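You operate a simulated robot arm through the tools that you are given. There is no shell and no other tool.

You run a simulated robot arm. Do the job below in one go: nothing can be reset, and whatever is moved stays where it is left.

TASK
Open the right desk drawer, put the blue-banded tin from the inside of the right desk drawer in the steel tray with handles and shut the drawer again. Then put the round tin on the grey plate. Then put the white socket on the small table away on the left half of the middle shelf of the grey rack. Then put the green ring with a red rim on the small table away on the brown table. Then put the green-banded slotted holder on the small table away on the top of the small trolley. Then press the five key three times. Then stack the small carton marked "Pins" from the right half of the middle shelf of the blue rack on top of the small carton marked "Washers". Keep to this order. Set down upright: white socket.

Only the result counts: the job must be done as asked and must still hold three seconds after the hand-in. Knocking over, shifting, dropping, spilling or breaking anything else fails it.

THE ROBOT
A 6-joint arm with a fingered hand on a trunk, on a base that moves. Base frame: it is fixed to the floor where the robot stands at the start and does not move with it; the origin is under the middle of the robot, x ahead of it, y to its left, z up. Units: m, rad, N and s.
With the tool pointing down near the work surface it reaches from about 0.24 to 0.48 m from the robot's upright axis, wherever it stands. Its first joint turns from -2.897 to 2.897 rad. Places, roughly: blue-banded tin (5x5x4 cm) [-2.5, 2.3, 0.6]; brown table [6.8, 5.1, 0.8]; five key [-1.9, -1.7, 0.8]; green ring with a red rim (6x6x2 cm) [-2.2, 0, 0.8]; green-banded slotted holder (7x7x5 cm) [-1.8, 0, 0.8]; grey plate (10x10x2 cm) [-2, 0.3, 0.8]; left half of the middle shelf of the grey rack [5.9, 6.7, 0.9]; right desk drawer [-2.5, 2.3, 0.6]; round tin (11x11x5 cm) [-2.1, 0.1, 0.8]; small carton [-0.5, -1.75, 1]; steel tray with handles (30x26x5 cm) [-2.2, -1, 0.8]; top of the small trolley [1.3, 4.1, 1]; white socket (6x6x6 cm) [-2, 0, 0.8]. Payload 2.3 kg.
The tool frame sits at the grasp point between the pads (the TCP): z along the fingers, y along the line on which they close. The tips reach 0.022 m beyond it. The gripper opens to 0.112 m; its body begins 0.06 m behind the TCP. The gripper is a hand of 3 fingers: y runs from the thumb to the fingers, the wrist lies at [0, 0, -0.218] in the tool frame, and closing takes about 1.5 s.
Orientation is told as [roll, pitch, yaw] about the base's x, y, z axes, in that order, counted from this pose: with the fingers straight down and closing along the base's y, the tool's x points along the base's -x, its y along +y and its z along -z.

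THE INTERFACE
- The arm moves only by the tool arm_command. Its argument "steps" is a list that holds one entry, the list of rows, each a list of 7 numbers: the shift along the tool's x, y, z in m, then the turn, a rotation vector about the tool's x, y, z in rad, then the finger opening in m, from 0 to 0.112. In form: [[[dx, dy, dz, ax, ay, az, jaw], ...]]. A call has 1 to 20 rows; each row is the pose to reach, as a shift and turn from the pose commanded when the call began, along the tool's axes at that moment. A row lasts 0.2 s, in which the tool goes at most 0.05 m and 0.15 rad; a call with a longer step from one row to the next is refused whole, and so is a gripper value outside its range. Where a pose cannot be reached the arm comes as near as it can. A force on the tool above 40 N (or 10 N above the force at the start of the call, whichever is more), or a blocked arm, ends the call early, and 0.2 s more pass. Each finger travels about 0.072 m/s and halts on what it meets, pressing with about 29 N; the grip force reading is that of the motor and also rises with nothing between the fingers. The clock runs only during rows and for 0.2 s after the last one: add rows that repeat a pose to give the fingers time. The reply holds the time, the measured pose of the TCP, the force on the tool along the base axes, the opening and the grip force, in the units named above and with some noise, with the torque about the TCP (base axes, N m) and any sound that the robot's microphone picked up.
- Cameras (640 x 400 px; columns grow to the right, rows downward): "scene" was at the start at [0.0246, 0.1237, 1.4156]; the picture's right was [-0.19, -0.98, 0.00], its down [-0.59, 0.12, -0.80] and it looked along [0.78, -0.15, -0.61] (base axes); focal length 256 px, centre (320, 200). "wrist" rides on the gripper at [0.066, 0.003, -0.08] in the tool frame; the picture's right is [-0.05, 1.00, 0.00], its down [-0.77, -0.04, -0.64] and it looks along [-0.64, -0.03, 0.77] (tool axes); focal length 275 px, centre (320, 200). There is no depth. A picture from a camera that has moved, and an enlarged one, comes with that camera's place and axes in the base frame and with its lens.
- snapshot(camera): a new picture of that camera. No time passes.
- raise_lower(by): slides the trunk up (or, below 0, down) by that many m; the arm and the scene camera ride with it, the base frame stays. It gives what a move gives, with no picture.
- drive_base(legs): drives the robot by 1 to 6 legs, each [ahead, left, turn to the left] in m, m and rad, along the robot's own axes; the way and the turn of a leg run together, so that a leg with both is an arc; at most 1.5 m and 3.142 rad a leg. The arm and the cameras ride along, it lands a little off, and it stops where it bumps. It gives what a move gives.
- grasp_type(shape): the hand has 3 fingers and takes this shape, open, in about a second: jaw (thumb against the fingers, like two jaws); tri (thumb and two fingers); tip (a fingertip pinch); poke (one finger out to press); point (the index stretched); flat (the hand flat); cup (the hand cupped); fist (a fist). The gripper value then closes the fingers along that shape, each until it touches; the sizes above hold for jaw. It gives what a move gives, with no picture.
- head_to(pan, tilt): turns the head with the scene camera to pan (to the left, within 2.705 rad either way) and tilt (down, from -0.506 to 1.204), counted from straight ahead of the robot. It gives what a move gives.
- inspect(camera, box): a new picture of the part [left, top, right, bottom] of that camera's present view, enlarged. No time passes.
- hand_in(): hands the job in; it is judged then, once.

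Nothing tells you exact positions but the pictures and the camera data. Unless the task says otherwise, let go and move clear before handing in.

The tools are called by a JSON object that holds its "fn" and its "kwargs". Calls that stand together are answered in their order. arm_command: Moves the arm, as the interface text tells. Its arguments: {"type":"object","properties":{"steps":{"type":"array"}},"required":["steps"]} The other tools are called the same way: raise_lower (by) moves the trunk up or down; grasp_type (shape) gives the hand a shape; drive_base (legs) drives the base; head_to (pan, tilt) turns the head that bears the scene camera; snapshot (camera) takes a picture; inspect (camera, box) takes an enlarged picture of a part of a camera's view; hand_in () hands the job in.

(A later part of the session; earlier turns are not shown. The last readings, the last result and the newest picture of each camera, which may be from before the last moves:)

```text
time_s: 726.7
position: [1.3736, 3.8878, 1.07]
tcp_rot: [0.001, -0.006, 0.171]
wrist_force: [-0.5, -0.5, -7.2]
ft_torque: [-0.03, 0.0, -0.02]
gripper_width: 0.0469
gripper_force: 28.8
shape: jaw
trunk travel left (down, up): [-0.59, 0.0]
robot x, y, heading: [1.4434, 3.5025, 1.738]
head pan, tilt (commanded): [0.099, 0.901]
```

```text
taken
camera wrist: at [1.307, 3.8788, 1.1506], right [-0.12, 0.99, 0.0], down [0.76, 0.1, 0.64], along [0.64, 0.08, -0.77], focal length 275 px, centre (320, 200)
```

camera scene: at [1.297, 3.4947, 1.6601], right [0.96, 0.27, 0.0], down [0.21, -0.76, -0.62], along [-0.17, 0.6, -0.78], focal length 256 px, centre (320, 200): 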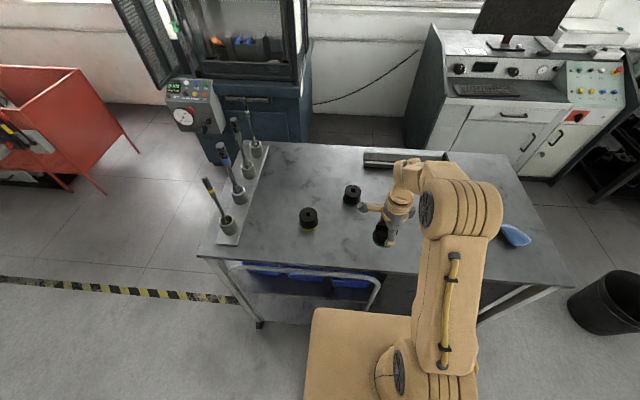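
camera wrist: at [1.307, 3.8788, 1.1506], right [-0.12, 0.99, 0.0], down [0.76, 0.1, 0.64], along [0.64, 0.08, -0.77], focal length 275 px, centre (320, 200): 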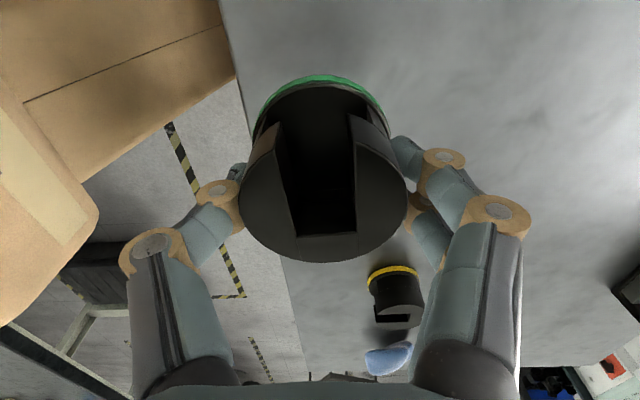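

{"fn": "drive_base", "kwargs": {"legs": [[0.035, 0, 0]]}}

{"fn": "arm_command", "kwargs": {"steps": [[[0, 0, 0.015, 0, 0, 0, 0.02], [0, 0, 0.03, 0, 0, 0, 0.02], [0, 0, 0.04, 0, 0, 0, 0.02], [0, 0, 0.045, 0, 0, 0, 0.02], [0, 0, 0.045, 0, 0, 0, 0.02]]]}}

{"fn": "snapshot", "kwargs": {"camera": "wrist"}}

{"fn": "inspect", "kwargs": {"camera": "scene", "box": [280, 140, 460, 290]}}

```text
time_s: 727.5
position: [1.3682, 3.9221, 1.0702]
tcp_rot: [0.0, -0.005, 0.171]
wrist_force: [0.3, -0.4, -7.7]
ft_torque: [0.0, -0.04, -0.01]
gripper_width: 0.0469
gripper_force: 29.2
shape: jaw
trunk travel left (down, up): [-0.59, 0.0]
robot x, y, heading: [1.4402, 3.5365, 1.748]
head pan, tilt (commanded): [0.099, 0.901]
```

```text
time_s: 728.7
position: [1.3679, 3.9212, 1.0244]
tcp_rot: [0.001, -0.004, 0.169]
wrist_force: [0.3, 0.8, -7.6]
ft_torque: [-0.01, 0.0, -0.04]
gripper_width: 0.0472
gripper_force: 29.0
shape: jaw
trunk travel left (down, up): [-0.59, 0.0]
robot x, y, heading: [1.4413, 3.5353, 1.741]
head pan, tilt (commanded): [0.099, 0.901]
```

```text
taken
camera wrist: at [1.3015, 3.9121, 1.1056], right [-0.12, 0.99, 0.0], down [0.76, 0.1, 0.64], along [0.64, 0.08, -0.77], focal length 275 px, centre (320, 200)
```

wrist: 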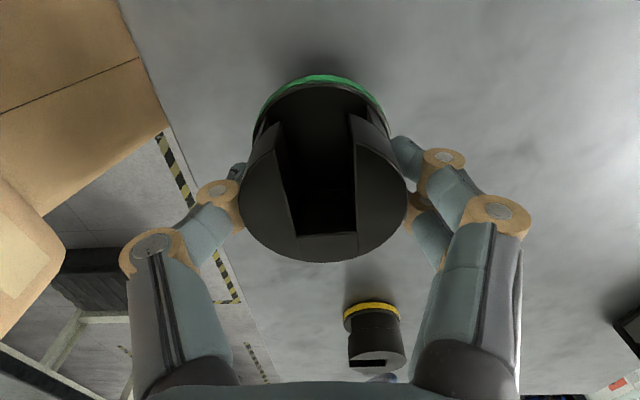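

```text
2.67 times, centred on (370, 215) of scene
camera zoom: at [1.2912, 3.5286, 1.6602], right [0.96, 0.27, 0.0], down [0.21, -0.76, -0.62], along [-0.17, 0.6, -0.78], focal length 682 px, centre (187, 160)
```

zoom: 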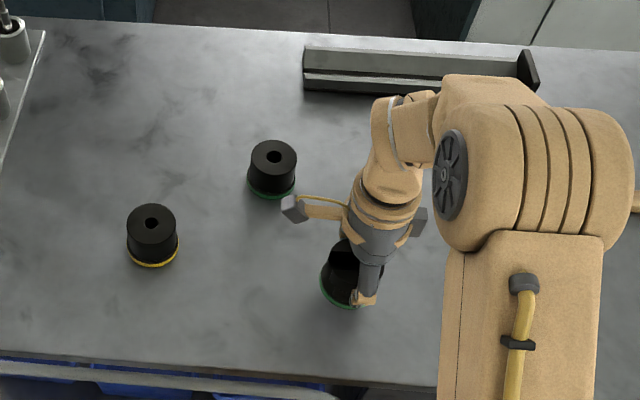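

{"fn": "arm_command", "kwargs": {"steps": [[[0, 0, 0.004, 0, 0, 0, 0.02], [0, 0, 0.008, 0, 0, 0, 0.02], [0, 0, 0.008, 0, 0, 0, 0.02]]]}}

{"fn": "arm_command", "kwargs": {"steps": [[[0, 0, 0.003, 0, 0, 0, 0.02], [0, 0, 0.005, 0, 0, 0, 0.02], [0, 0, 0.005, 0, 0, 0, 0.02]]]}}

{"fn": "arm_command", "kwargs": {"steps": [[[0, 0, 0.003, 0, 0, 0, 0.02], [0, 0, 0.005, 0, 0, 0, 0.02], [0, 0, 0.005, 0, 0, 0, 0.02]]]}}

```text
time_s: 729.5
position: [1.3684, 3.9222, 1.0173]
tcp_rot: [0.001, -0.006, 0.17]
wrist_force: [-0.1, 0.5, -7.9]
ft_torque: [-0.02, -0.01, 0.01]
gripper_width: 0.0474
gripper_force: 29.0
shape: jaw
trunk travel left (down, up): [-0.59, 0.0]
robot x, y, heading: [1.4403, 3.538, 1.743]
head pan, tilt (commanded): [0.099, 0.901]
```

```text
time_s: 730.3
position: [1.3674, 3.9216, 1.0128]
tcp_rot: [0.0, -0.004, 0.17]
wrist_force: [0.4, 0.0, -7.7]
ft_torque: [-0.02, 0.0, -0.01]
gripper_width: 0.0469
gripper_force: 29.4
shape: jaw
trunk travel left (down, up): [-0.59, 0.0]
robot x, y, heading: [1.4396, 3.5388, 1.747]
head pan, tilt (commanded): [0.099, 0.901]
```

```text
time_s: 731.1
position: [1.3682, 3.9215, 1.0075]
tcp_rot: [0.001, -0.007, 0.172]
wrist_force: [0.7, -0.4, -6.8]
ft_torque: [-0.02, 0.01, 0.0]
gripper_width: 0.0472
gripper_force: 28.4
shape: jaw
trunk travel left (down, up): [-0.59, 0.0]
robot x, y, heading: [1.4435, 3.5391, 1.74]
head pan, tilt (commanded): [0.099, 0.901]
```

{"fn": "arm_command", "kwargs": {"steps": [[[0, 0, 0.003, 0, 0, 0, 0.02], [0, 0, 0.005, 0, 0, 0, 0.02], [0, 0, 0.005, 0, 0, 0, 0.02]]]}}

{"fn": "arm_command", "kwargs": {"steps": [[[0, 0, 0.003, 0, 0, 0, 0.02], [0, 0, 0.005, 0, 0, 0, 0.02], [0, 0, 0.005, 0, 0, 0, 0.02]]]}}

{"fn": "snapshot", "kwargs": {"camera": "wrist"}}

```text
time_s: 731.9
position: [1.3686, 3.9217, 1.0026]
tcp_rot: [0.0, -0.006, 0.17]
wrist_force: [0.8, 0.0, -7.1]
ft_torque: [0.0, 0.01, 0.01]
gripper_width: 0.0471
gripper_force: 29.0
shape: jaw
trunk travel left (down, up): [-0.59, 0.0]
robot x, y, heading: [1.4415, 3.5378, 1.744]
head pan, tilt (commanded): [0.099, 0.901]
```

```text
time_s: 732.7
position: [1.3681, 3.922, 0.9974]
tcp_rot: [0.001, -0.005, 0.171]
wrist_force: [0.1, 0.1, -7.9]
ft_torque: [-0.02, 0.02, 0.05]
gripper_width: 0.0471
gripper_force: 28.8
shape: jaw
trunk travel left (down, up): [-0.59, 0.0]
robot x, y, heading: [1.441, 3.5357, 1.741]
head pan, tilt (commanded): [0.099, 0.901]
```

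```text
taken
camera wrist: at [1.3012, 3.9132, 1.0769], right [-0.12, 0.99, 0.0], down [0.76, 0.1, 0.64], along [0.64, 0.08, -0.77], focal length 275 px, centre (320, 200)
```

wrist: 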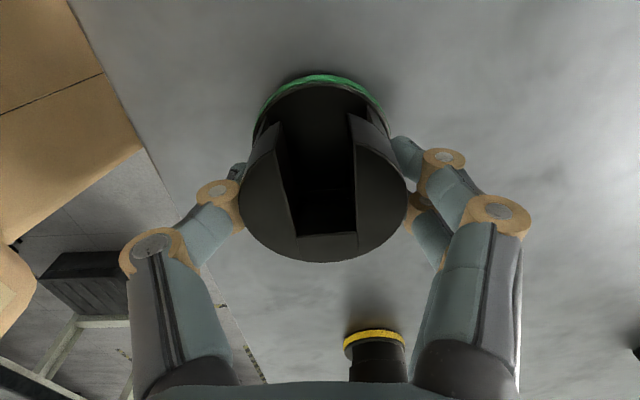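

{"fn": "arm_command", "kwargs": {"steps": [[[0, 0, 0.003, 0, 0, 0, 0.02], [0, 0, 0.006, 0, 0, 0, 0.02], [0, 0, 0.006, 0, 0, 0, 0.02]]]}}

{"fn": "arm_command", "kwargs": {"steps": [[[0, 0, 0.003, 0, 0, 0, 0.02], [0, 0, 0.005, 0, 0, 0, 0.02], [0, 0, 0.005, 0, 0, 0, 0.02]]]}}

{"fn": "arm_command", "kwargs": {"steps": [[[0, 0, 0.003, 0, 0, 0, 0.02], [0, 0, 0.005, 0, 0, 0, 0.02], [0, 0, 0.005, 0, 0, 0, 0.02]]]}}

{"fn": "snapshot", "kwargs": {"camera": "wrist"}}

```text
time_s: 733.5
position: [1.3692, 3.9224, 0.9918]
tcp_rot: [0.0, -0.004, 0.171]
wrist_force: [-0.6, -0.2, -7.7]
ft_torque: [0.04, 0.04, 0.02]
gripper_width: 0.0471
gripper_force: 28.8
shape: jaw
trunk travel left (down, up): [-0.59, 0.0]
robot x, y, heading: [1.4407, 3.5403, 1.742]
head pan, tilt (commanded): [0.099, 0.901]
```

```text
time_s: 734.3
position: [1.3691, 3.9214, 0.9881]
tcp_rot: [0.003, -0.007, 0.172]
wrist_force: [-2.6, 4.4, 14.5]
ft_torque: [0.19, 0.07, -0.01]
gripper_width: 0.0477
gripper_force: 29.0
shape: jaw
trunk travel left (down, up): [-0.59, 0.0]
robot x, y, heading: [1.4416, 3.539, 1.747]
head pan, tilt (commanded): [0.099, 0.901]
```

```text
time_s: 734.9
position: [1.3686, 3.9208, 0.9855]
tcp_rot: [0.01, -0.007, 0.173]
wrist_force: [-1.3, -3.5, 30.7]
ft_torque: [0.05, 0.04, 0.01]
gripper_width: 0.0485
gripper_force: 29.1
shape: jaw
trunk travel left (down, up): [-0.59, 0.0]
robot x, y, heading: [1.4393, 3.5371, 1.746]
head pan, tilt (commanded): [0.099, 0.901]
stopped in row 2: the force on the tool passed its limit at 43 N (the readings are from after the stop); the commanded pose is now the measured one
```

```text
taken
camera wrist: at [1.3019, 3.9106, 1.066], right [-0.13, 0.99, 0.01], down [0.76, 0.09, 0.64], along [0.63, 0.09, -0.77], focal length 275 px, centre (320, 200)
```

wrist: 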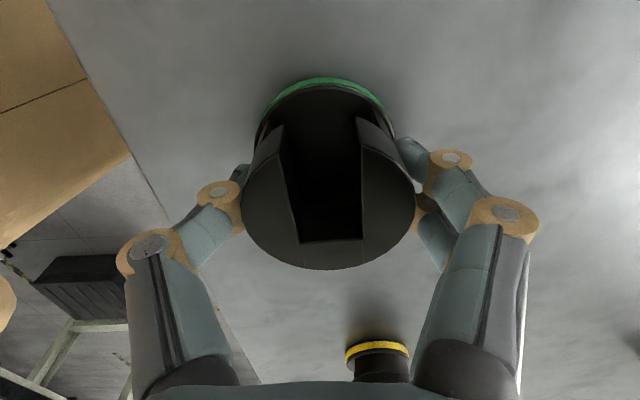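

Firm contact with the trolley top. I relax, open and lift clear.

{"fn": "arm_command", "kwargs": {"steps": [[[0, 0, -0.003, 0, 0, 0, 0.04], [0, 0, -0.004, 0, 0, 0, 0.06], [0, 0, -0.004, 0, 0, 0, 0.08], [0, 0, -0.004, 0, 0, 0, 0.1], [0, 0, -0.004, 0, 0, 0, 0.1], [0, 0, -0.004, 0, 0, 0, 0.1], [0, 0, -0.03, 0, 0, 0, 0.1], [0, 0, -0.06, 0, 0, 0, 0.1], [0, 0, -0.09, 0, 0, 0, 0.1], [0, 0, -0.12, 0, 0, 0, 0.1], [0, 0, -0.12, 0, 0, 0, 0.1]]]}}

{"fn": "snapshot", "kwargs": {"camera": "wrist"}}

{"fn": "inspect", "kwargs": {"camera": "scene", "box": [280, 140, 460, 290]}}

```text
time_s: 737.3
position: [1.3699, 3.9234, 1.1042]
tcp_rot: [0.003, -0.004, 0.172]
wrist_force: [-0.1, -0.2, -0.2]
ft_torque: [0.03, -0.01, 0.01]
gripper_width: 0.0998
gripper_force: 0.0
shape: jaw
trunk travel left (down, up): [-0.59, 0.0]
robot x, y, heading: [1.4406, 3.536, 1.744]
head pan, tilt (commanded): [0.099, 0.901]
```

```text
taken
camera wrist: at [1.3014, 3.9137, 1.1846], right [-0.13, 0.99, 0.0], down [0.76, 0.09, 0.64], along [0.63, 0.08, -0.77], focal length 275 px, centre (320, 200)
```

wrist: 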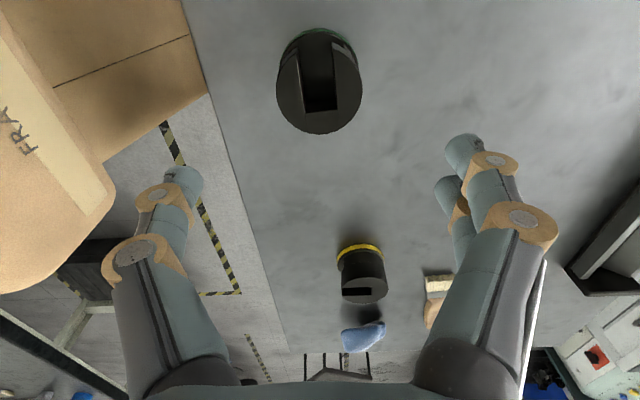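

```text
2.67 times, centred on (370, 215) of scene
camera zoom: at [1.2913, 3.5278, 1.6602], right [0.96, 0.27, 0.0], down [0.21, -0.75, -0.62], along [-0.17, 0.6, -0.78], focal length 682 px, centre (187, 160)
```

zoom: 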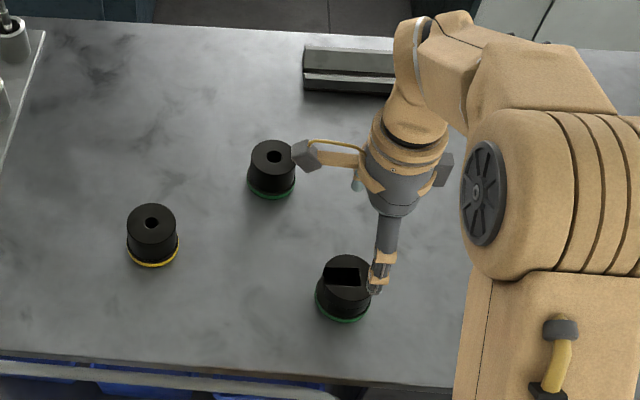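

The holder stands on the trolley. Next is the five key on the green table; I retrace my path back there.

{"fn": "drive_base", "kwargs": {"legs": [[-0.35, 0, 0], [0, 0, -1.56], [-0.33, 0, 0], [0, -0.85, 0], [0, -0.85, 0], [-0.95, 0, 0]]}}

{"fn": "drive_base", "kwargs": {"legs": [[-0.955, -0.675, 0], [-0.955, -0.675, 0]]}}

{"fn": "head_to", "kwargs": {"pan": -2.3, "tilt": 0.6}}

{"fn": "snapshot", "kwargs": {"camera": "scene"}}

```text
time_s: 757.9
position: [0.9816, 1.3634, 1.1038]
tcp_rot: [0.004, -0.005, -1.362]
wrist_force: [0.0, 0.4, -0.1]
ft_torque: [0.02, -0.01, -0.01]
gripper_width: 0.0999
gripper_force: 0.0
shape: jaw
trunk travel left (down, up): [-0.59, 0.0]
robot x, y, heading: [0.6077, 1.2786, 0.21]
head pan, tilt (commanded): [0.099, 0.901]
```

```text
time_s: 769.3
position: [-0.6012, -0.337, 1.1044]
tcp_rot: [0.005, -0.004, -1.375]
wrist_force: [0.6, 0.3, -0.5]
ft_torque: [0.0, -0.02, 0.0]
gripper_width: 0.0999
gripper_force: 0.0
shape: jaw
trunk travel left (down, up): [-0.59, 0.0]
robot x, y, heading: [-0.9855, -0.416, 0.195]
head pan, tilt (commanded): [0.099, 0.901]
```

```text
time_s: 771.5
position: [-0.6025, -0.3367, 1.1049]
tcp_rot: [0.004, -0.006, -1.376]
wrist_force: [0.4, 0.2, 0.5]
ft_torque: [-0.02, 0.05, 0.01]
gripper_width: 0.0999
gripper_force: 0.0
shape: jaw
trunk travel left (down, up): [-0.59, 0.0]
robot x, y, heading: [-0.984, -0.4171, 0.198]
head pan, tilt (commanded): [-2.3, 0.6]
```

```text
taken
camera scene: at [-1.1161, -0.3678, 1.685], right [-0.86, 0.51, 0.0], down [0.29, 0.49, -0.83], along [-0.42, -0.71, -0.56], focal length 256 px, centre (320, 200)
```

scene: 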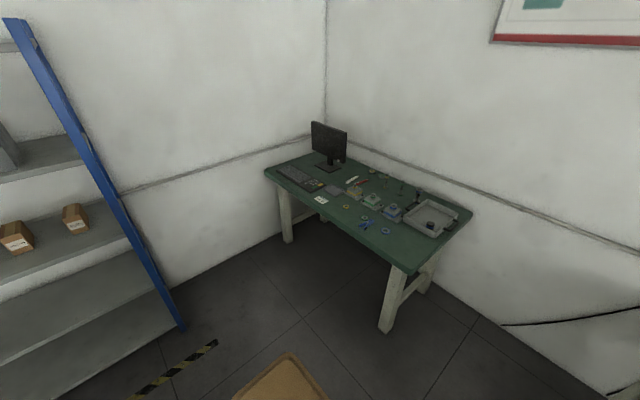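

{"fn": "inspect", "kwargs": {"camera": "scene", "box": [255, 150, 375, 220]}}

```text
5.33 times, centred on (315, 185) of scene
camera zoom: at [-1.1161, -0.3678, 1.685], right [-0.86, 0.51, 0.0], down [0.29, 0.49, -0.83], along [-0.42, -0.71, -0.56], focal length 1364 px, centre (347, 280)
```

zoom: 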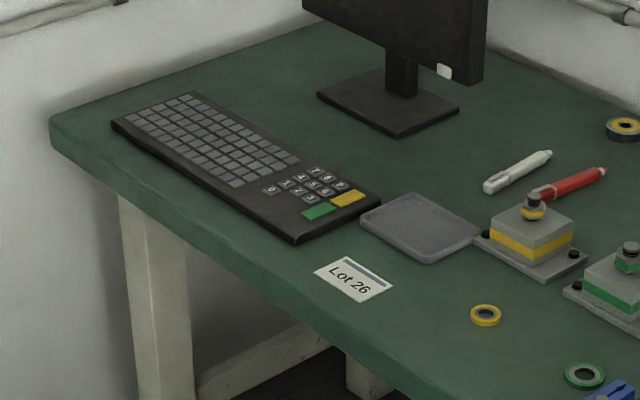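

The keyboard's number pad is near [-1.86, -1.73] on the green table. I turn and slide along the table's front to stand before it.

{"fn": "drive_base", "kwargs": {"legs": [[0, 0, 3.085], [0.5, 0.111, 0], [0, 0.6, 0], [0, 0.47, 0]]}}

{"fn": "head_to", "kwargs": {"pan": 0.1, "tilt": 0.9}}

{"fn": "snapshot", "kwargs": {"camera": "scene"}}

{"fn": "snapshot", "kwargs": {"camera": "wrist"}}

```text
time_s: 787.1
position: [-1.7335, -1.7017, 1.1029]
tcp_rot: [0.006, -0.005, 1.689]
wrist_force: [0.4, 0.0, 0.2]
ft_torque: [-0.01, -0.03, 0.02]
gripper_width: 0.0997
gripper_force: 0.2
shape: jaw
trunk travel left (down, up): [-0.59, 0.0]
robot x, y, heading: [-1.351, -1.6485, -3.018]
head pan, tilt (commanded): [-2.3, 0.6]
```

```text
time_s: 789.3
position: [-1.7327, -1.704, 1.104]
tcp_rot: [0.004, -0.006, 1.69]
wrist_force: [-0.5, 0.5, 0.8]
ft_torque: [-0.03, -0.01, 0.02]
gripper_width: 0.0999
gripper_force: 0.1
shape: jaw
trunk travel left (down, up): [-0.59, 0.0]
robot x, y, heading: [-1.3446, -1.6524, -3.027]
head pan, tilt (commanded): [0.099, 0.901]
```

```text
taken
camera scene: at [-1.344, -1.8002, 1.6602], right [-0.22, 0.98, 0.0], down [0.77, 0.17, -0.62], along [-0.61, -0.13, -0.78], focal length 256 px, centre (320, 200)
```

scene: 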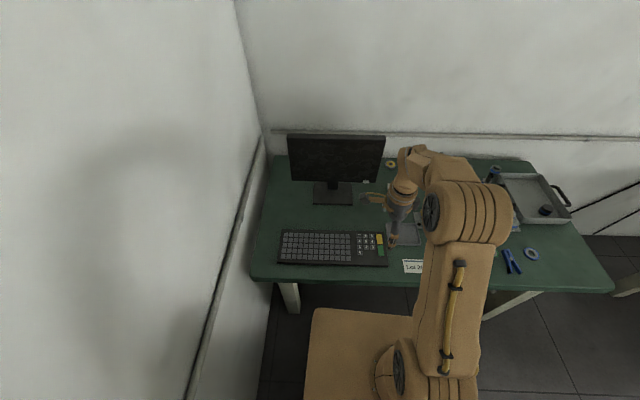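

```text
taken
camera wrist: at [-1.7295, -1.7691, 1.1843], right [-1.0, -0.07, 0.0], down [-0.05, 0.77, 0.64], along [-0.05, 0.64, -0.77], focal length 275 px, centre (320, 200)
```

wrist: 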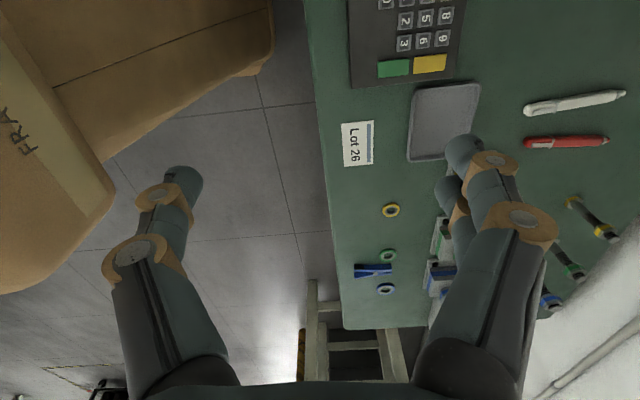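

{"fn": "inspect", "kwargs": {"camera": "scene", "box": [330, 220, 410, 275]}}

{"fn": "inspect", "kwargs": {"camera": "wrist", "box": [340, 0, 480, 90]}}

```text
7.27 times, centred on (370, 248) of scene
camera zoom: at [-1.344, -1.8002, 1.6602], right [-0.22, 0.98, 0.0], down [0.77, 0.17, -0.62], along [-0.61, -0.13, -0.78], focal length 1860 px, centre (-44, -146)
```

zoom: 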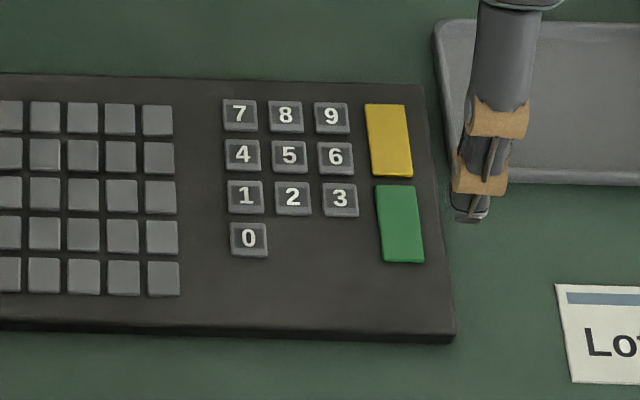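

```text
4.44 times, centred on (410, 45) of wrist
camera zoom: at [-1.7295, -1.7691, 1.1843], right [-1.0, -0.07, 0.0], down [-0.05, 0.77, 0.64], along [-0.05, 0.64, -0.77], focal length 1224 px, centre (-80, 889)
```

zoom: 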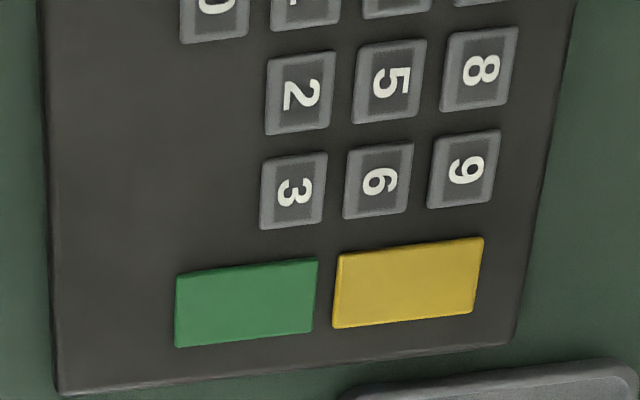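

The five key is the middle one of the pad, at about [-1.870, -1.731, 0.765]. I take the poke shape and look where the fingertip lies.

{"fn": "grasp_type", "kwargs": {"shape": "poke"}}

{"fn": "snapshot", "kwargs": {"camera": "wrist"}}

{"fn": "inspect", "kwargs": {"camera": "scene", "box": [330, 130, 470, 270]}}

```text
time_s: 790.2
position: [-1.7338, -1.7027, 1.1028]
tcp_rot: [0.006, -0.004, 1.69]
wrist_force: [-0.1, -1.1, 0.0]
ft_torque: [-0.01, -0.02, -0.01]
gripper_width: 0.0
gripper_force: 0.1
shape: poke
trunk travel left (down, up): [-0.59, 0.0]
robot x, y, heading: [-1.346, -1.6504, -3.024]
head pan, tilt (commanded): [0.099, 0.901]
```

```text
taken
camera wrist: at [-1.7295, -1.7692, 1.1843], right [-1.0, -0.07, 0.0], down [-0.05, 0.77, 0.64], along [-0.05, 0.64, -0.77], focal length 275 px, centre (320, 200)
```

wrist: 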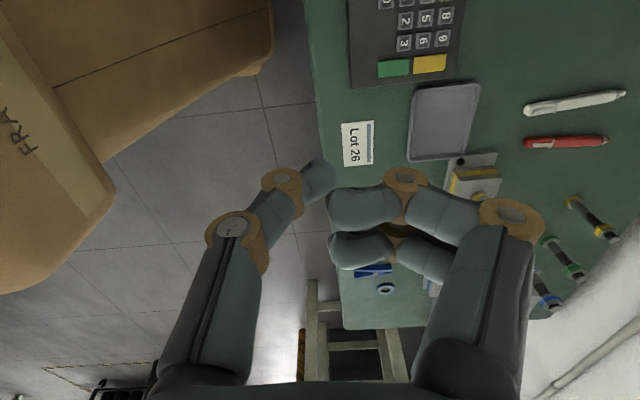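

```text
2.86 times, centred on (400, 200) of scene
camera zoom: at [-1.344, -1.8002, 1.6602], right [-0.22, 0.98, 0.0], down [0.76, 0.17, -0.62], along [-0.61, -0.14, -0.78], focal length 731 px, centre (91, 200)
```

zoom: 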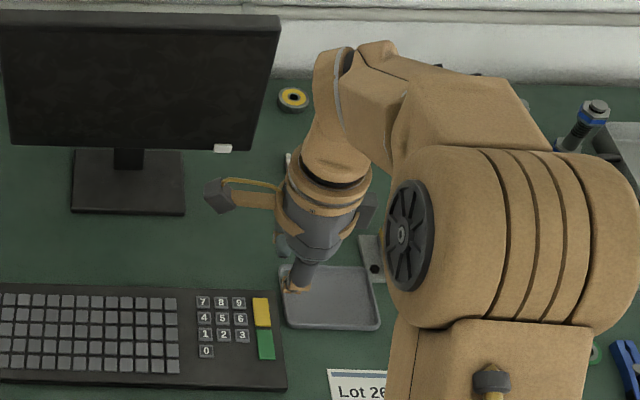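

In poke shape the thumb's tip lies on the tool axis about 2 cm beyond the TCP. I move closer, lower the trunk, and extend over the key.

{"fn": "drive_base", "kwargs": {"legs": [[0.065, 0.012, 0]]}}

{"fn": "raise_lower", "kwargs": {"by": -0.2}}

{"fn": "snapshot", "kwargs": {"camera": "wrist"}}

```text
time_s: 791.2
position: [-1.7964, -1.7218, 1.1045]
tcp_rot: [0.002, -0.005, 1.69]
wrist_force: [-0.4, 0.2, 0.2]
ft_torque: [0.01, -0.02, -0.01]
gripper_width: 0.0001
gripper_force: 0.1
shape: poke
trunk travel left (down, up): [-0.59, 0.0]
robot x, y, heading: [-1.4102, -1.6693, -3.019]
head pan, tilt (commanded): [0.099, 0.901]
```

```text
time_s: 793.3
position: [-1.7955, -1.7226, 0.9034]
tcp_rot: [0.007, -0.006, 1.69]
wrist_force: [0.0, 0.2, 0.3]
ft_torque: [0.0, 0.0, 0.01]
gripper_width: 0.0002
gripper_force: 0.0
shape: poke
trunk travel left (down, up): [-0.39, 0.2]
robot x, y, heading: [-1.4061, -1.672, -3.021]
head pan, tilt (commanded): [0.099, 0.901]
```

```text
taken
camera wrist: at [-1.7918, -1.7888, 0.9844], right [-1.0, -0.07, 0.0], down [-0.05, 0.77, 0.64], along [-0.05, 0.64, -0.77], focal length 275 px, centre (320, 200)
```

wrist: 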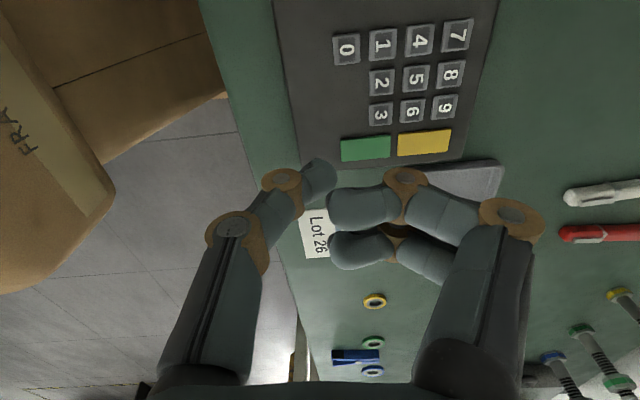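

Key position confirmed at [-1.869, -1.732]. I extend the hand over it at safe height.

{"fn": "arm_command", "kwargs": {"steps": [[[0.0003, 0.025, 0, 0, 0, 0, 0], [0.0006, 0.05, 0, 0, 0, 0, 0], [0.0009, 0.074, 0, 0, 0, 0, 0], [0.0009, 0.074, 0.03, 0, 0, 0, 0], [0.0009, 0.074, 0.06, 0, 0, 0, 0], [0.0009, 0.074, 0.075, 0, 0, 0, 0], [0.0009, 0.074, 0.075, 0, 0, 0, 0]]]}}

{"fn": "snapshot", "kwargs": {"camera": "wrist"}}

{"fn": "inspect", "kwargs": {"camera": "scene", "box": [300, 170, 440, 290]}}

```text
time_s: 794.9
position: [-1.8701, -1.7316, 0.8277]
tcp_rot: [0.004, -0.005, 1.688]
wrist_force: [0.0, 0.8, -0.4]
ft_torque: [-0.02, 0.01, -0.04]
gripper_width: 0.0
gripper_force: 29.3
shape: jaw
trunk travel left (down, up): [-0.39, 0.2]
robot x, y, heading: [-1.4054, -1.6696, -3.023]
head pan, tilt (commanded): [0.099, 0.901]
```

```text
taken
camera wrist: at [-1.8651, -1.7987, 0.9086], right [-1.0, -0.07, 0.0], down [-0.05, 0.77, 0.64], along [-0.05, 0.64, -0.77], focal length 275 px, centre (320, 200)
```

wrist: 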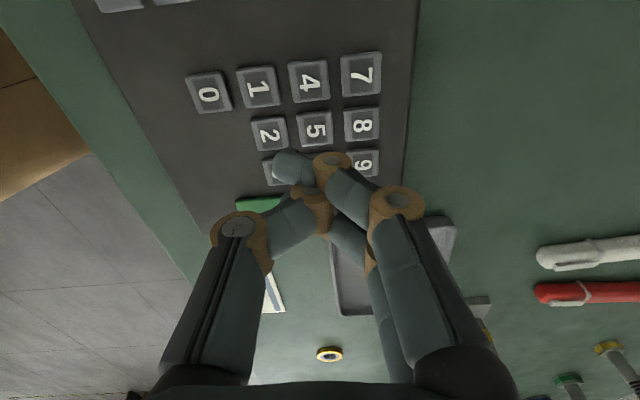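

```text
3.33 times, centred on (370, 230) of scene
camera zoom: at [-1.4063, -1.8197, 1.4602], right [-0.22, 0.98, 0.0], down [0.76, 0.17, -0.62], along [-0.61, -0.14, -0.78], focal length 852 px, centre (153, 100)
```

zoom: 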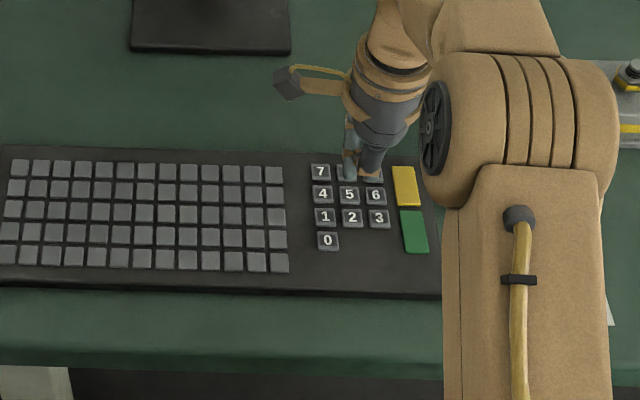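

The gripper value 0 turned the hand back into a closed jaw. I rise, take the poke shape again, and test with the fully open value.

{"fn": "arm_command", "kwargs": {"steps": [[[0, 0, -0.03, 0, 0, 0, 0], [0, 0, -0.06, 0, 0, 0, 0], [0, 0, -0.06, 0, 0, 0, 0]]]}}

{"fn": "grasp_type", "kwargs": {"shape": "poke"}}

{"fn": "arm_command", "kwargs": {"steps": [[[0, 0, 0, 0, 0, 0, 0.112], [0, 0, 0, 0, 0, 0, 0.112], [0, 0, 0, 0, 0, 0, 0.112]]]}}

{"fn": "snapshot", "kwargs": {"camera": "wrist"}}

```text
time_s: 795.7
position: [-1.8698, -1.7314, 0.8909]
tcp_rot: [0.006, -0.003, 1.69]
wrist_force: [-0.2, 0.6, -0.9]
ft_torque: [0.0, 0.01, 0.0]
gripper_width: 0.0
gripper_force: 29.2
shape: jaw
trunk travel left (down, up): [-0.39, 0.2]
robot x, y, heading: [-1.4077, -1.6771, -3.022]
head pan, tilt (commanded): [0.099, 0.901]
```

```text
time_s: 796.6
position: [-1.8703, -1.7316, 0.889]
tcp_rot: [0.006, -0.005, 1.688]
wrist_force: [0.9, -0.3, -0.2]
ft_torque: [-0.01, 0.02, 0.0]
gripper_width: 0.0
gripper_force: 0.0
shape: poke
trunk travel left (down, up): [-0.39, 0.2]
robot x, y, heading: [-1.4092, -1.6699, -3.019]
head pan, tilt (commanded): [0.099, 0.901]
```

```text
time_s: 797.4
position: [-1.872, -1.732, 0.8892]
tcp_rot: [0.005, -0.006, 1.69]
wrist_force: [-0.2, 0.3, -0.7]
ft_torque: [-0.03, 0.02, -0.02]
gripper_width: 0.0
gripper_force: 0.0
shape: poke
trunk travel left (down, up): [-0.39, 0.2]
robot x, y, heading: [-1.4102, -1.672, -3.02]
head pan, tilt (commanded): [0.099, 0.901]
```

```text
taken
camera wrist: at [-1.8664, -1.7988, 0.9695], right [-1.0, -0.07, 0.0], down [-0.05, 0.77, 0.64], along [-0.05, 0.64, -0.77], focal length 275 px, centre (320, 200)
```

wrist: 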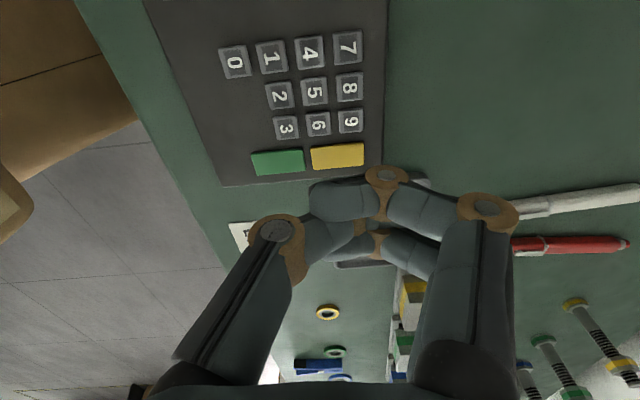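

The fingers seem interlocked because I started from the closed jaw. I open to jaw first and then take the poke shape again.

{"fn": "grasp_type", "kwargs": {"shape": "jaw"}}

{"fn": "grasp_type", "kwargs": {"shape": "poke"}}

{"fn": "snapshot", "kwargs": {"camera": "wrist"}}

{"fn": "arm_command", "kwargs": {"steps": [[[0, 0, -0.005, 0, 0, 0, 0.112], [0, 0, -0.005, 0, 0, 0, 0.112], [0, 0, -0.005, 0, 0, 0, 0.112]]]}}

{"fn": "snapshot", "kwargs": {"camera": "wrist"}}

```text
time_s: 798.3
position: [-1.8715, -1.7322, 0.8897]
tcp_rot: [0.006, -0.005, 1.688]
wrist_force: [0.2, 0.3, 0.0]
ft_torque: [-0.03, 0.0, -0.01]
gripper_width: 0.1122
gripper_force: 0.1
shape: jaw
trunk travel left (down, up): [-0.39, 0.2]
robot x, y, heading: [-1.408, -1.6691, -3.023]
head pan, tilt (commanded): [0.099, 0.901]
```

```text
time_s: 799.2
position: [-1.8696, -1.7315, 0.8889]
tcp_rot: [0.004, -0.005, 1.691]
wrist_force: [-0.6, -0.7, -1.1]
ft_torque: [-0.01, 0.01, -0.01]
gripper_width: 0.0001
gripper_force: 0.0
shape: poke
trunk travel left (down, up): [-0.39, 0.2]
robot x, y, heading: [-1.409, -1.6662, -3.022]
head pan, tilt (commanded): [0.099, 0.901]
```

```text
taken
camera wrist: at [-1.8664, -1.7988, 0.9695], right [-1.0, -0.07, 0.0], down [-0.05, 0.77, 0.64], along [-0.05, 0.64, -0.77], focal length 275 px, centre (320, 200)
```

wrist: 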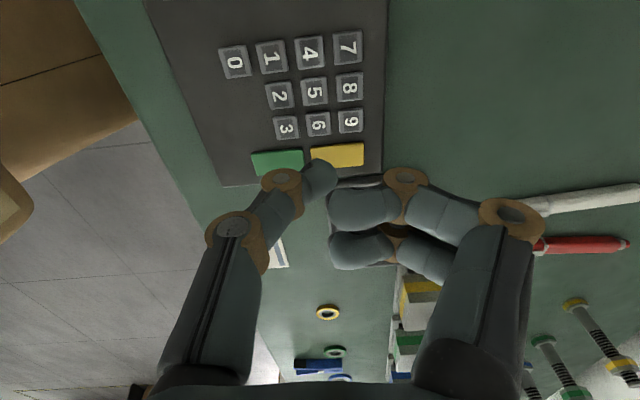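

```text
time_s: 800.0
position: [-1.8704, -1.731, 0.895]
tcp_rot: [0.004, -0.004, 1.689]
wrist_force: [0.8, 0.0, 0.2]
ft_torque: [-0.01, -0.01, 0.0]
gripper_width: 0.0
gripper_force: 0.0
shape: poke
trunk travel left (down, up): [-0.39, 0.2]
robot x, y, heading: [-1.4082, -1.6687, -3.02]
head pan, tilt (commanded): [0.099, 0.901]
```

```text
taken
camera wrist: at [-1.866, -1.7986, 0.9746], right [-1.0, -0.07, 0.0], down [-0.05, 0.77, 0.64], along [-0.05, 0.64, -0.77], focal length 275 px, centre (320, 200)
```

wrist: 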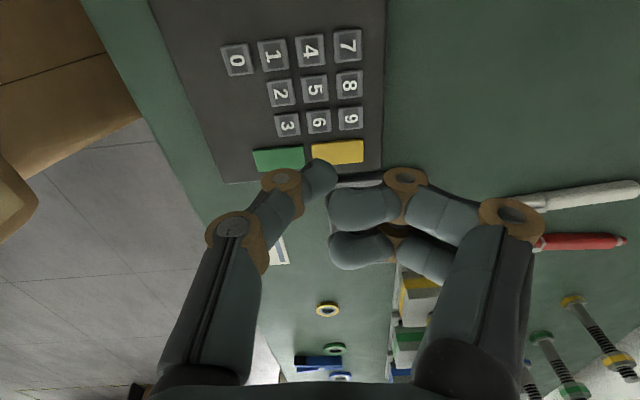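

With the open value the poke shape stays. I correct 5 mm and descend to just above the key.

{"fn": "arm_command", "kwargs": {"steps": [[[0, -0.005, 0.03, 0, 0, 0, 0.112], [0, -0.005, 0.06, 0, 0, 0, 0.112], [0, -0.005, 0.085, 0, 0, 0, 0.112], [0, -0.005, 0.085, 0, 0, 0, 0.112]]]}}

{"fn": "snapshot", "kwargs": {"camera": "wrist"}}

{"fn": "inspect", "kwargs": {"camera": "scene", "box": [320, 180, 420, 265]}}

```text
time_s: 801.0
position: [-1.8649, -1.73, 0.8096]
tcp_rot: [0.006, -0.006, 1.689]
wrist_force: [0.0, 0.4, -0.9]
ft_torque: [0.04, -0.01, -0.01]
gripper_width: 0.0
gripper_force: 0.1
shape: poke
trunk travel left (down, up): [-0.39, 0.2]
robot x, y, heading: [-1.4106, -1.6739, -3.019]
head pan, tilt (commanded): [0.099, 0.901]
```

```text
taken
camera wrist: at [-1.8612, -1.7972, 0.8895], right [-1.0, -0.07, 0.0], down [-0.05, 0.77, 0.64], along [-0.05, 0.64, -0.77], focal length 275 px, centre (320, 200)
```

wrist: 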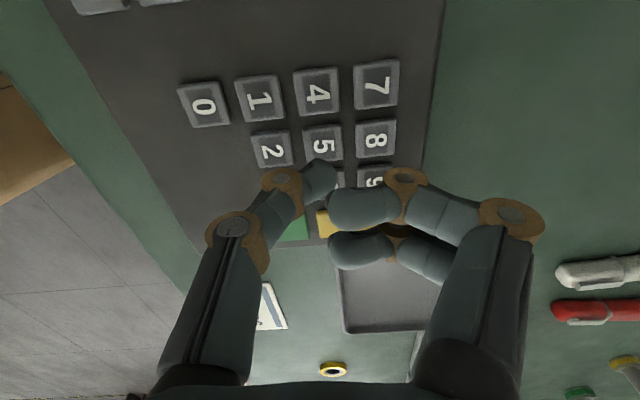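

```text
4.71 times, centred on (370, 222) of scene
camera zoom: at [-1.4062, -1.8197, 1.4602], right [-0.22, 0.98, 0.0], down [0.76, 0.17, -0.62], along [-0.61, -0.14, -0.78], focal length 1203 px, centre (85, 94)
```

zoom: 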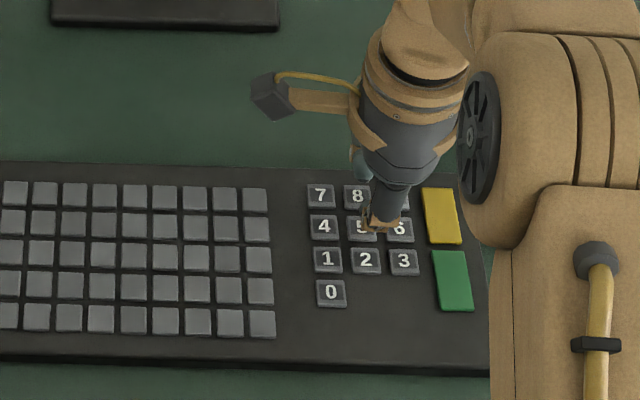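

The fingertip is lined up with the 5. I lower in small steps until the key is pressed.

{"fn": "arm_command", "kwargs": {"steps": [[[0, 0, 0.008, 0, 0, 0, 0.112], [0, 0, 0.016, 0, 0, 0, 0.112], [0, 0, 0.018, 0, 0, 0, 0.112]]]}}

{"fn": "snapshot", "kwargs": {"camera": "wrist"}}

```text
time_s: 801.8
position: [-1.8656, -1.7286, 0.7914]
tcp_rot: [0.005, -0.005, 1.688]
wrist_force: [-0.5, 0.1, 2.8]
ft_torque: [0.01, -0.01, -0.01]
gripper_width: 0.0
gripper_force: 0.0
shape: poke
trunk travel left (down, up): [-0.39, 0.2]
robot x, y, heading: [-1.4066, -1.6673, -3.015]
head pan, tilt (commanded): [0.099, 0.901]
heard: click
```

```text
taken
camera wrist: at [-1.8609, -1.7969, 0.8716], right [-1.0, -0.07, 0.01], down [-0.05, 0.77, 0.64], along [-0.05, 0.64, -0.77], focal length 275 px, centre (320, 200)
```

wrist: 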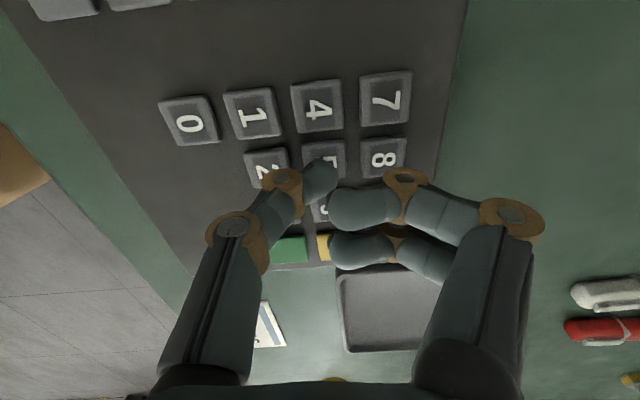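

A click: first press. I lift off 1.5 cm and then press a second time the same way.

{"fn": "arm_command", "kwargs": {"steps": [[[0, 0, -0.008, 0, 0, 0, 0.112], [0, 0, -0.016, 0, 0, 0, 0.112], [0, 0, -0.018, 0, 0, 0, 0.112], [0, 0, -0.018, 0, 0, 0, 0.112]]]}}

{"fn": "snapshot", "kwargs": {"camera": "wrist"}}

```text
time_s: 802.8
position: [-1.8656, -1.7293, 0.8093]
tcp_rot: [0.006, -0.006, 1.689]
wrist_force: [0.4, -0.3, 0.5]
ft_torque: [-0.01, -0.01, 0.01]
gripper_width: 0.0
gripper_force: 0.0
shape: poke
trunk travel left (down, up): [-0.39, 0.2]
robot x, y, heading: [-1.4056, -1.6728, -3.02]
head pan, tilt (commanded): [0.099, 0.901]
```

```text
taken
camera wrist: at [-1.8613, -1.7976, 0.8894], right [-1.0, -0.07, 0.0], down [-0.05, 0.77, 0.64], along [-0.05, 0.64, -0.77], focal length 275 px, centre (320, 200)
```

wrist: 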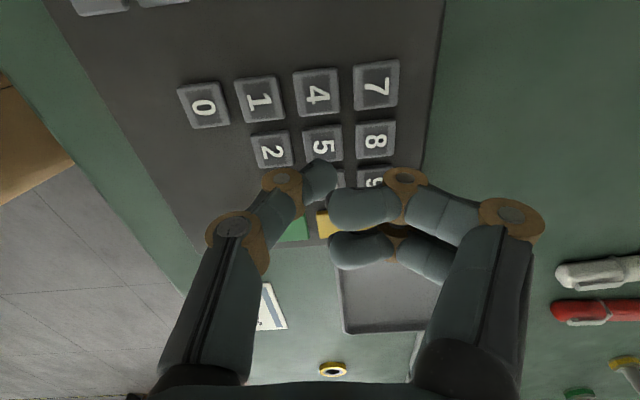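

Only the 5 is under the fingertip. Second press.

{"fn": "arm_command", "kwargs": {"steps": [[[0, 0, 0.008, 0, 0, 0, 0.112], [0, 0, 0.016, 0, 0, 0, 0.112], [0, 0, 0.018, 0, 0, 0, 0.112]]]}}

{"fn": "arm_command", "kwargs": {"steps": [[[0, 0, -0.008, 0, 0, 0, 0.112], [0, 0, -0.016, 0, 0, 0, 0.112], [0, 0, -0.018, 0, 0, 0, 0.112], [0, 0, -0.018, 0, 0, 0, 0.112]]]}}

```text
time_s: 803.6
position: [-1.8637, -1.731, 0.7912]
tcp_rot: [0.005, -0.006, 1.69]
wrist_force: [0.1, -0.4, 2.0]
ft_torque: [-0.04, 0.0, -0.04]
gripper_width: 0.0
gripper_force: 0.0
shape: poke
trunk travel left (down, up): [-0.39, 0.2]
robot x, y, heading: [-1.4093, -1.6674, -3.026]
head pan, tilt (commanded): [0.099, 0.901]
heard: click
```

```text
time_s: 804.6
position: [-1.865, -1.7298, 0.8092]
tcp_rot: [0.005, -0.006, 1.69]
wrist_force: [0.1, -0.5, -0.2]
ft_torque: [0.01, 0.02, 0.0]
gripper_width: 0.0
gripper_force: 0.0
shape: poke
trunk travel left (down, up): [-0.39, 0.2]
robot x, y, heading: [-1.4069, -1.6716, -3.021]
head pan, tilt (commanded): [0.099, 0.901]
```

Second click heard. Third and last press.

{"fn": "arm_command", "kwargs": {"steps": [[[0, 0, 0.008, 0, 0, 0, 0.112], [0, 0, 0.016, 0, 0, 0, 0.112], [0, 0, 0.018, 0, 0, 0, 0.112]]]}}

{"fn": "arm_command", "kwargs": {"steps": [[[0, 0, -0.015, 0, 0, 0, 0.112], [0, 0, -0.04, 0, 0, 0, 0.112], [0, 0, -0.08, 0, 0, 0, 0.112], [0, 0, -0.1, 0, 0, 0, 0.112], [0, 0, -0.1, 0, 0, 0, 0.112]]]}}

```text
time_s: 805.4
position: [-1.865, -1.7299, 0.7913]
tcp_rot: [0.005, -0.005, 1.69]
wrist_force: [0.7, -0.6, 2.0]
ft_torque: [-0.01, 0.01, -0.02]
gripper_width: 0.0003
gripper_force: 0.1
shape: poke
trunk travel left (down, up): [-0.39, 0.2]
robot x, y, heading: [-1.405, -1.6723, -3.019]
head pan, tilt (commanded): [0.099, 0.901]
heard: click
```

```text
time_s: 806.6
position: [-1.8653, -1.731, 0.8918]
tcp_rot: [0.006, -0.006, 1.689]
wrist_force: [-0.1, -0.4, 0.9]
ft_torque: [0.0, 0.01, 0.01]
gripper_width: 0.0001
gripper_force: 0.0
shape: poke
trunk travel left (down, up): [-0.39, 0.2]
robot x, y, heading: [-1.4071, -1.6698, -3.019]
head pan, tilt (commanded): [0.099, 0.901]
```

Three clicks, so the five key is done. I move away from the table into open floor and take the jaw shape again for the cartons.

{"fn": "drive_base", "kwargs": {"legs": [[-0.08, 0, 0], [0, -0.95, 0], [-0.6, 0, 0]]}}

{"fn": "grasp_type", "kwargs": {"shape": "jaw"}}

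{"fn": "drive_base", "kwargs": {"legs": [[0, 0, 1.632]]}}

{"fn": "head_to", "kwargs": {"pan": 0.2, "tilt": 0.5}}

{"fn": "snapshot", "kwargs": {"camera": "scene"}}

```text
time_s: 815.2
position: [-1.3117, -0.7077, 0.8927]
tcp_rot: [0.005, -0.004, 1.707]
wrist_force: [0.1, 0.1, 0.5]
ft_torque: [0.01, 0.03, -0.02]
gripper_width: 0.0002
gripper_force: 0.1
shape: poke
trunk travel left (down, up): [-0.39, 0.2]
robot x, y, heading: [-0.8569, -0.6411, -3.007]
head pan, tilt (commanded): [0.099, 0.901]
```

```text
time_s: 816.1
position: [-1.3122, -0.7067, 0.892]
tcp_rot: [0.007, -0.004, 1.708]
wrist_force: [0.1, 0.3, 0.9]
ft_torque: [0.0, 0.02, 0.0]
gripper_width: 0.1119
gripper_force: 0.0
shape: jaw
trunk travel left (down, up): [-0.39, 0.2]
robot x, y, heading: [-0.8577, -0.6384, -3.005]
head pan, tilt (commanded): [0.099, 0.901]
```

```text
time_s: 820.4
position: [-0.7758, -1.0919, 0.8922]
tcp_rot: [0.007, -0.005, -2.978]
wrist_force: [0.5, -0.6, -0.2]
ft_torque: [0.02, -0.02, 0.01]
gripper_width: 0.112
gripper_force: 0.1
shape: jaw
trunk travel left (down, up): [-0.39, 0.2]
robot x, y, heading: [-0.8548, -0.6362, -1.401]
head pan, tilt (commanded): [0.099, 0.901]
```

```text
time_s: 821.3
position: [-0.7764, -1.0919, 0.8909]
tcp_rot: [0.004, -0.006, -2.978]
wrist_force: [0.2, 0.1, -0.5]
ft_torque: [-0.01, -0.02, -0.01]
gripper_width: 0.1121
gripper_force: 0.0
shape: jaw
trunk travel left (down, up): [-0.39, 0.2]
robot x, y, heading: [-0.855, -0.6408, -1.407]
head pan, tilt (commanded): [0.201, 0.499]
```

```text
taken
camera scene: at [-0.6953, -0.6424, 1.494], right [-0.93, -0.36, 0.0], down [-0.17, 0.45, -0.88], along [0.31, -0.82, -0.48], focal length 256 px, centre (320, 200)
```

scene: 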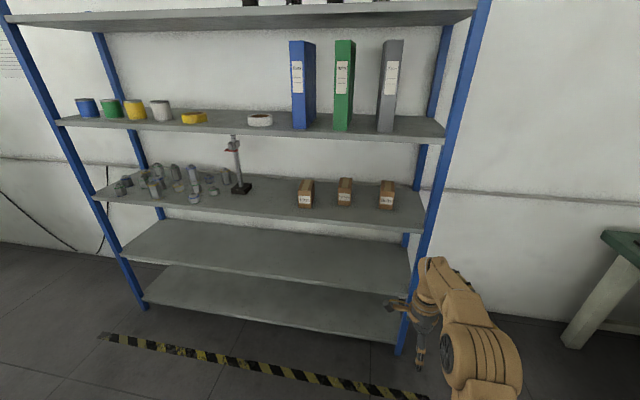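

{"fn": "inspect", "kwargs": {"camera": "scene", "box": [270, 160, 430, 240]}}

```text
4.00 times, centred on (350, 200) of scene
camera zoom: at [-0.6953, -0.6424, 1.494], right [-0.93, -0.36, 0.0], down [-0.17, 0.45, -0.88], along [0.31, -0.82, -0.48], focal length 1023 px, centre (200, 200)
```

zoom: 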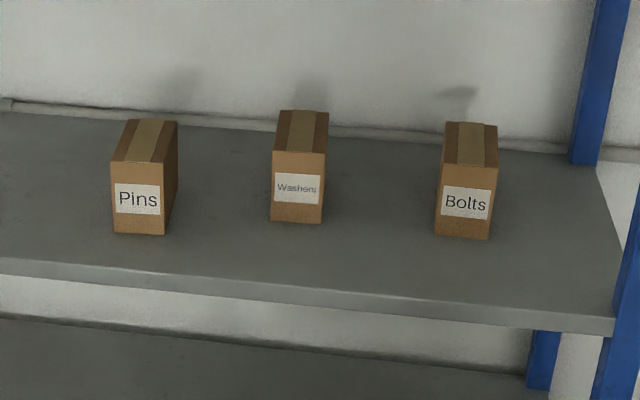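

The cartons stand about 9–15 cm behind the shelf's front, each roughly 6 cm wide, 9.5 cm high and 11 cm deep, with another shelf above. I'll use a hand tilted 60° forward; I set that posture here in free space.

{"fn": "arm_command", "kwargs": {"steps": [[[0, 0, 0, 0, 0, -0.131, 0.1], [0, 0, 0, 0, 0, -0.262, 0.1], [0, 0, 0, 0, 0, -0.393, 0.1], [0, 0, 0, 0, 0, -0.524, 0.1], [0, 0, 0, 0, 0, -0.655, 0.1], [0, 0, 0, 0, 0, -0.785, 0.1], [0, 0, 0, 0, 0, -0.916, 0.1], [0, 0, 0, 0, 0, -1.047, 0.1], [0, 0, 0, 0, 0, -1.178, 0.1], [0, 0, 0, 0, 0, -1.309, 0.1], [0, 0, 0, 0, 0, -1.44, 0.1], [0, 0, 0, 0, 0, -1.571, 0.1], [0, 0, 0, 0, 0, -1.571, 0.1]]]}}

{"fn": "arm_command", "kwargs": {"steps": [[[-0.008, 0, 0, 0, -0.13, 0, 0.1], [-0.016, 0, 0, 0, -0.26, 0, 0.1], [-0.024, 0, 0, 0, -0.39, 0, 0.1], [-0.032, 0, 0, 0, -0.52, 0, 0.1], [-0.04, 0, 0, 0, -0.65, 0, 0.1], [-0.05, 0, 0, 0, -0.78, 0, 0.1], [-0.06, 0, 0, 0, -0.91, 0, 0.1], [-0.07, 0, 0, 0, -1.05, 0, 0.1], [-0.07, 0, 0, 0, -1.05, 0, 0.1]]]}}

{"fn": "snapshot", "kwargs": {"camera": "wrist"}}

{"fn": "snapshot", "kwargs": {"camera": "scene"}}

```text
time_s: 824.1
position: [-0.7753, -1.093, 0.8912]
tcp_rot: [-0.004, -0.006, -1.404]
wrist_force: [0.1, 0.5, 0.8]
ft_torque: [0.03, 0.02, 0.05]
gripper_width: 0.1
gripper_force: 0.0
shape: jaw
trunk travel left (down, up): [-0.39, 0.2]
robot x, y, heading: [-0.8587, -0.6382, -1.408]
head pan, tilt (commanded): [0.201, 0.499]
```

```text
time_s: 826.1
position: [-0.7645, -1.16, 0.8919]
tcp_rot: [-0.011, -1.056, -1.397]
wrist_force: [-0.6, 0.2, 0.3]
ft_torque: [0.03, -0.02, 0.03]
gripper_width: 0.0999
gripper_force: 0.0
shape: jaw
trunk travel left (down, up): [-0.39, 0.2]
robot x, y, heading: [-0.8549, -0.6399, -1.404]
head pan, tilt (commanded): [0.201, 0.499]
```

```text
taken
camera wrist: at [-0.7792, -1.0597, 0.874], right [0.99, 0.14, 0.04], down [-0.06, 0.17, 0.98], along [0.13, -0.98, 0.17], focal length 275 px, centre (320, 200)
```

wrist: 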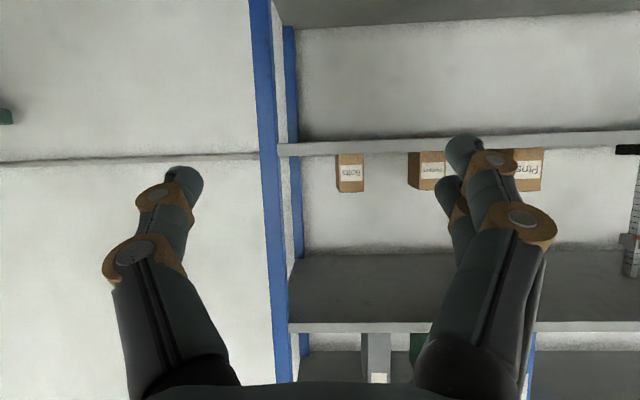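

```text
taken
camera scene: at [-0.6953, -0.6422, 1.4941], right [-0.93, -0.36, 0.0], down [-0.17, 0.45, -0.88], along [0.32, -0.82, -0.48], focal length 256 px, centre (320, 200)
```

scene: 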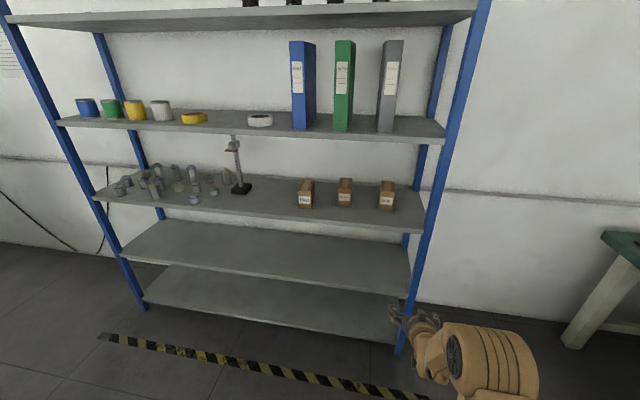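

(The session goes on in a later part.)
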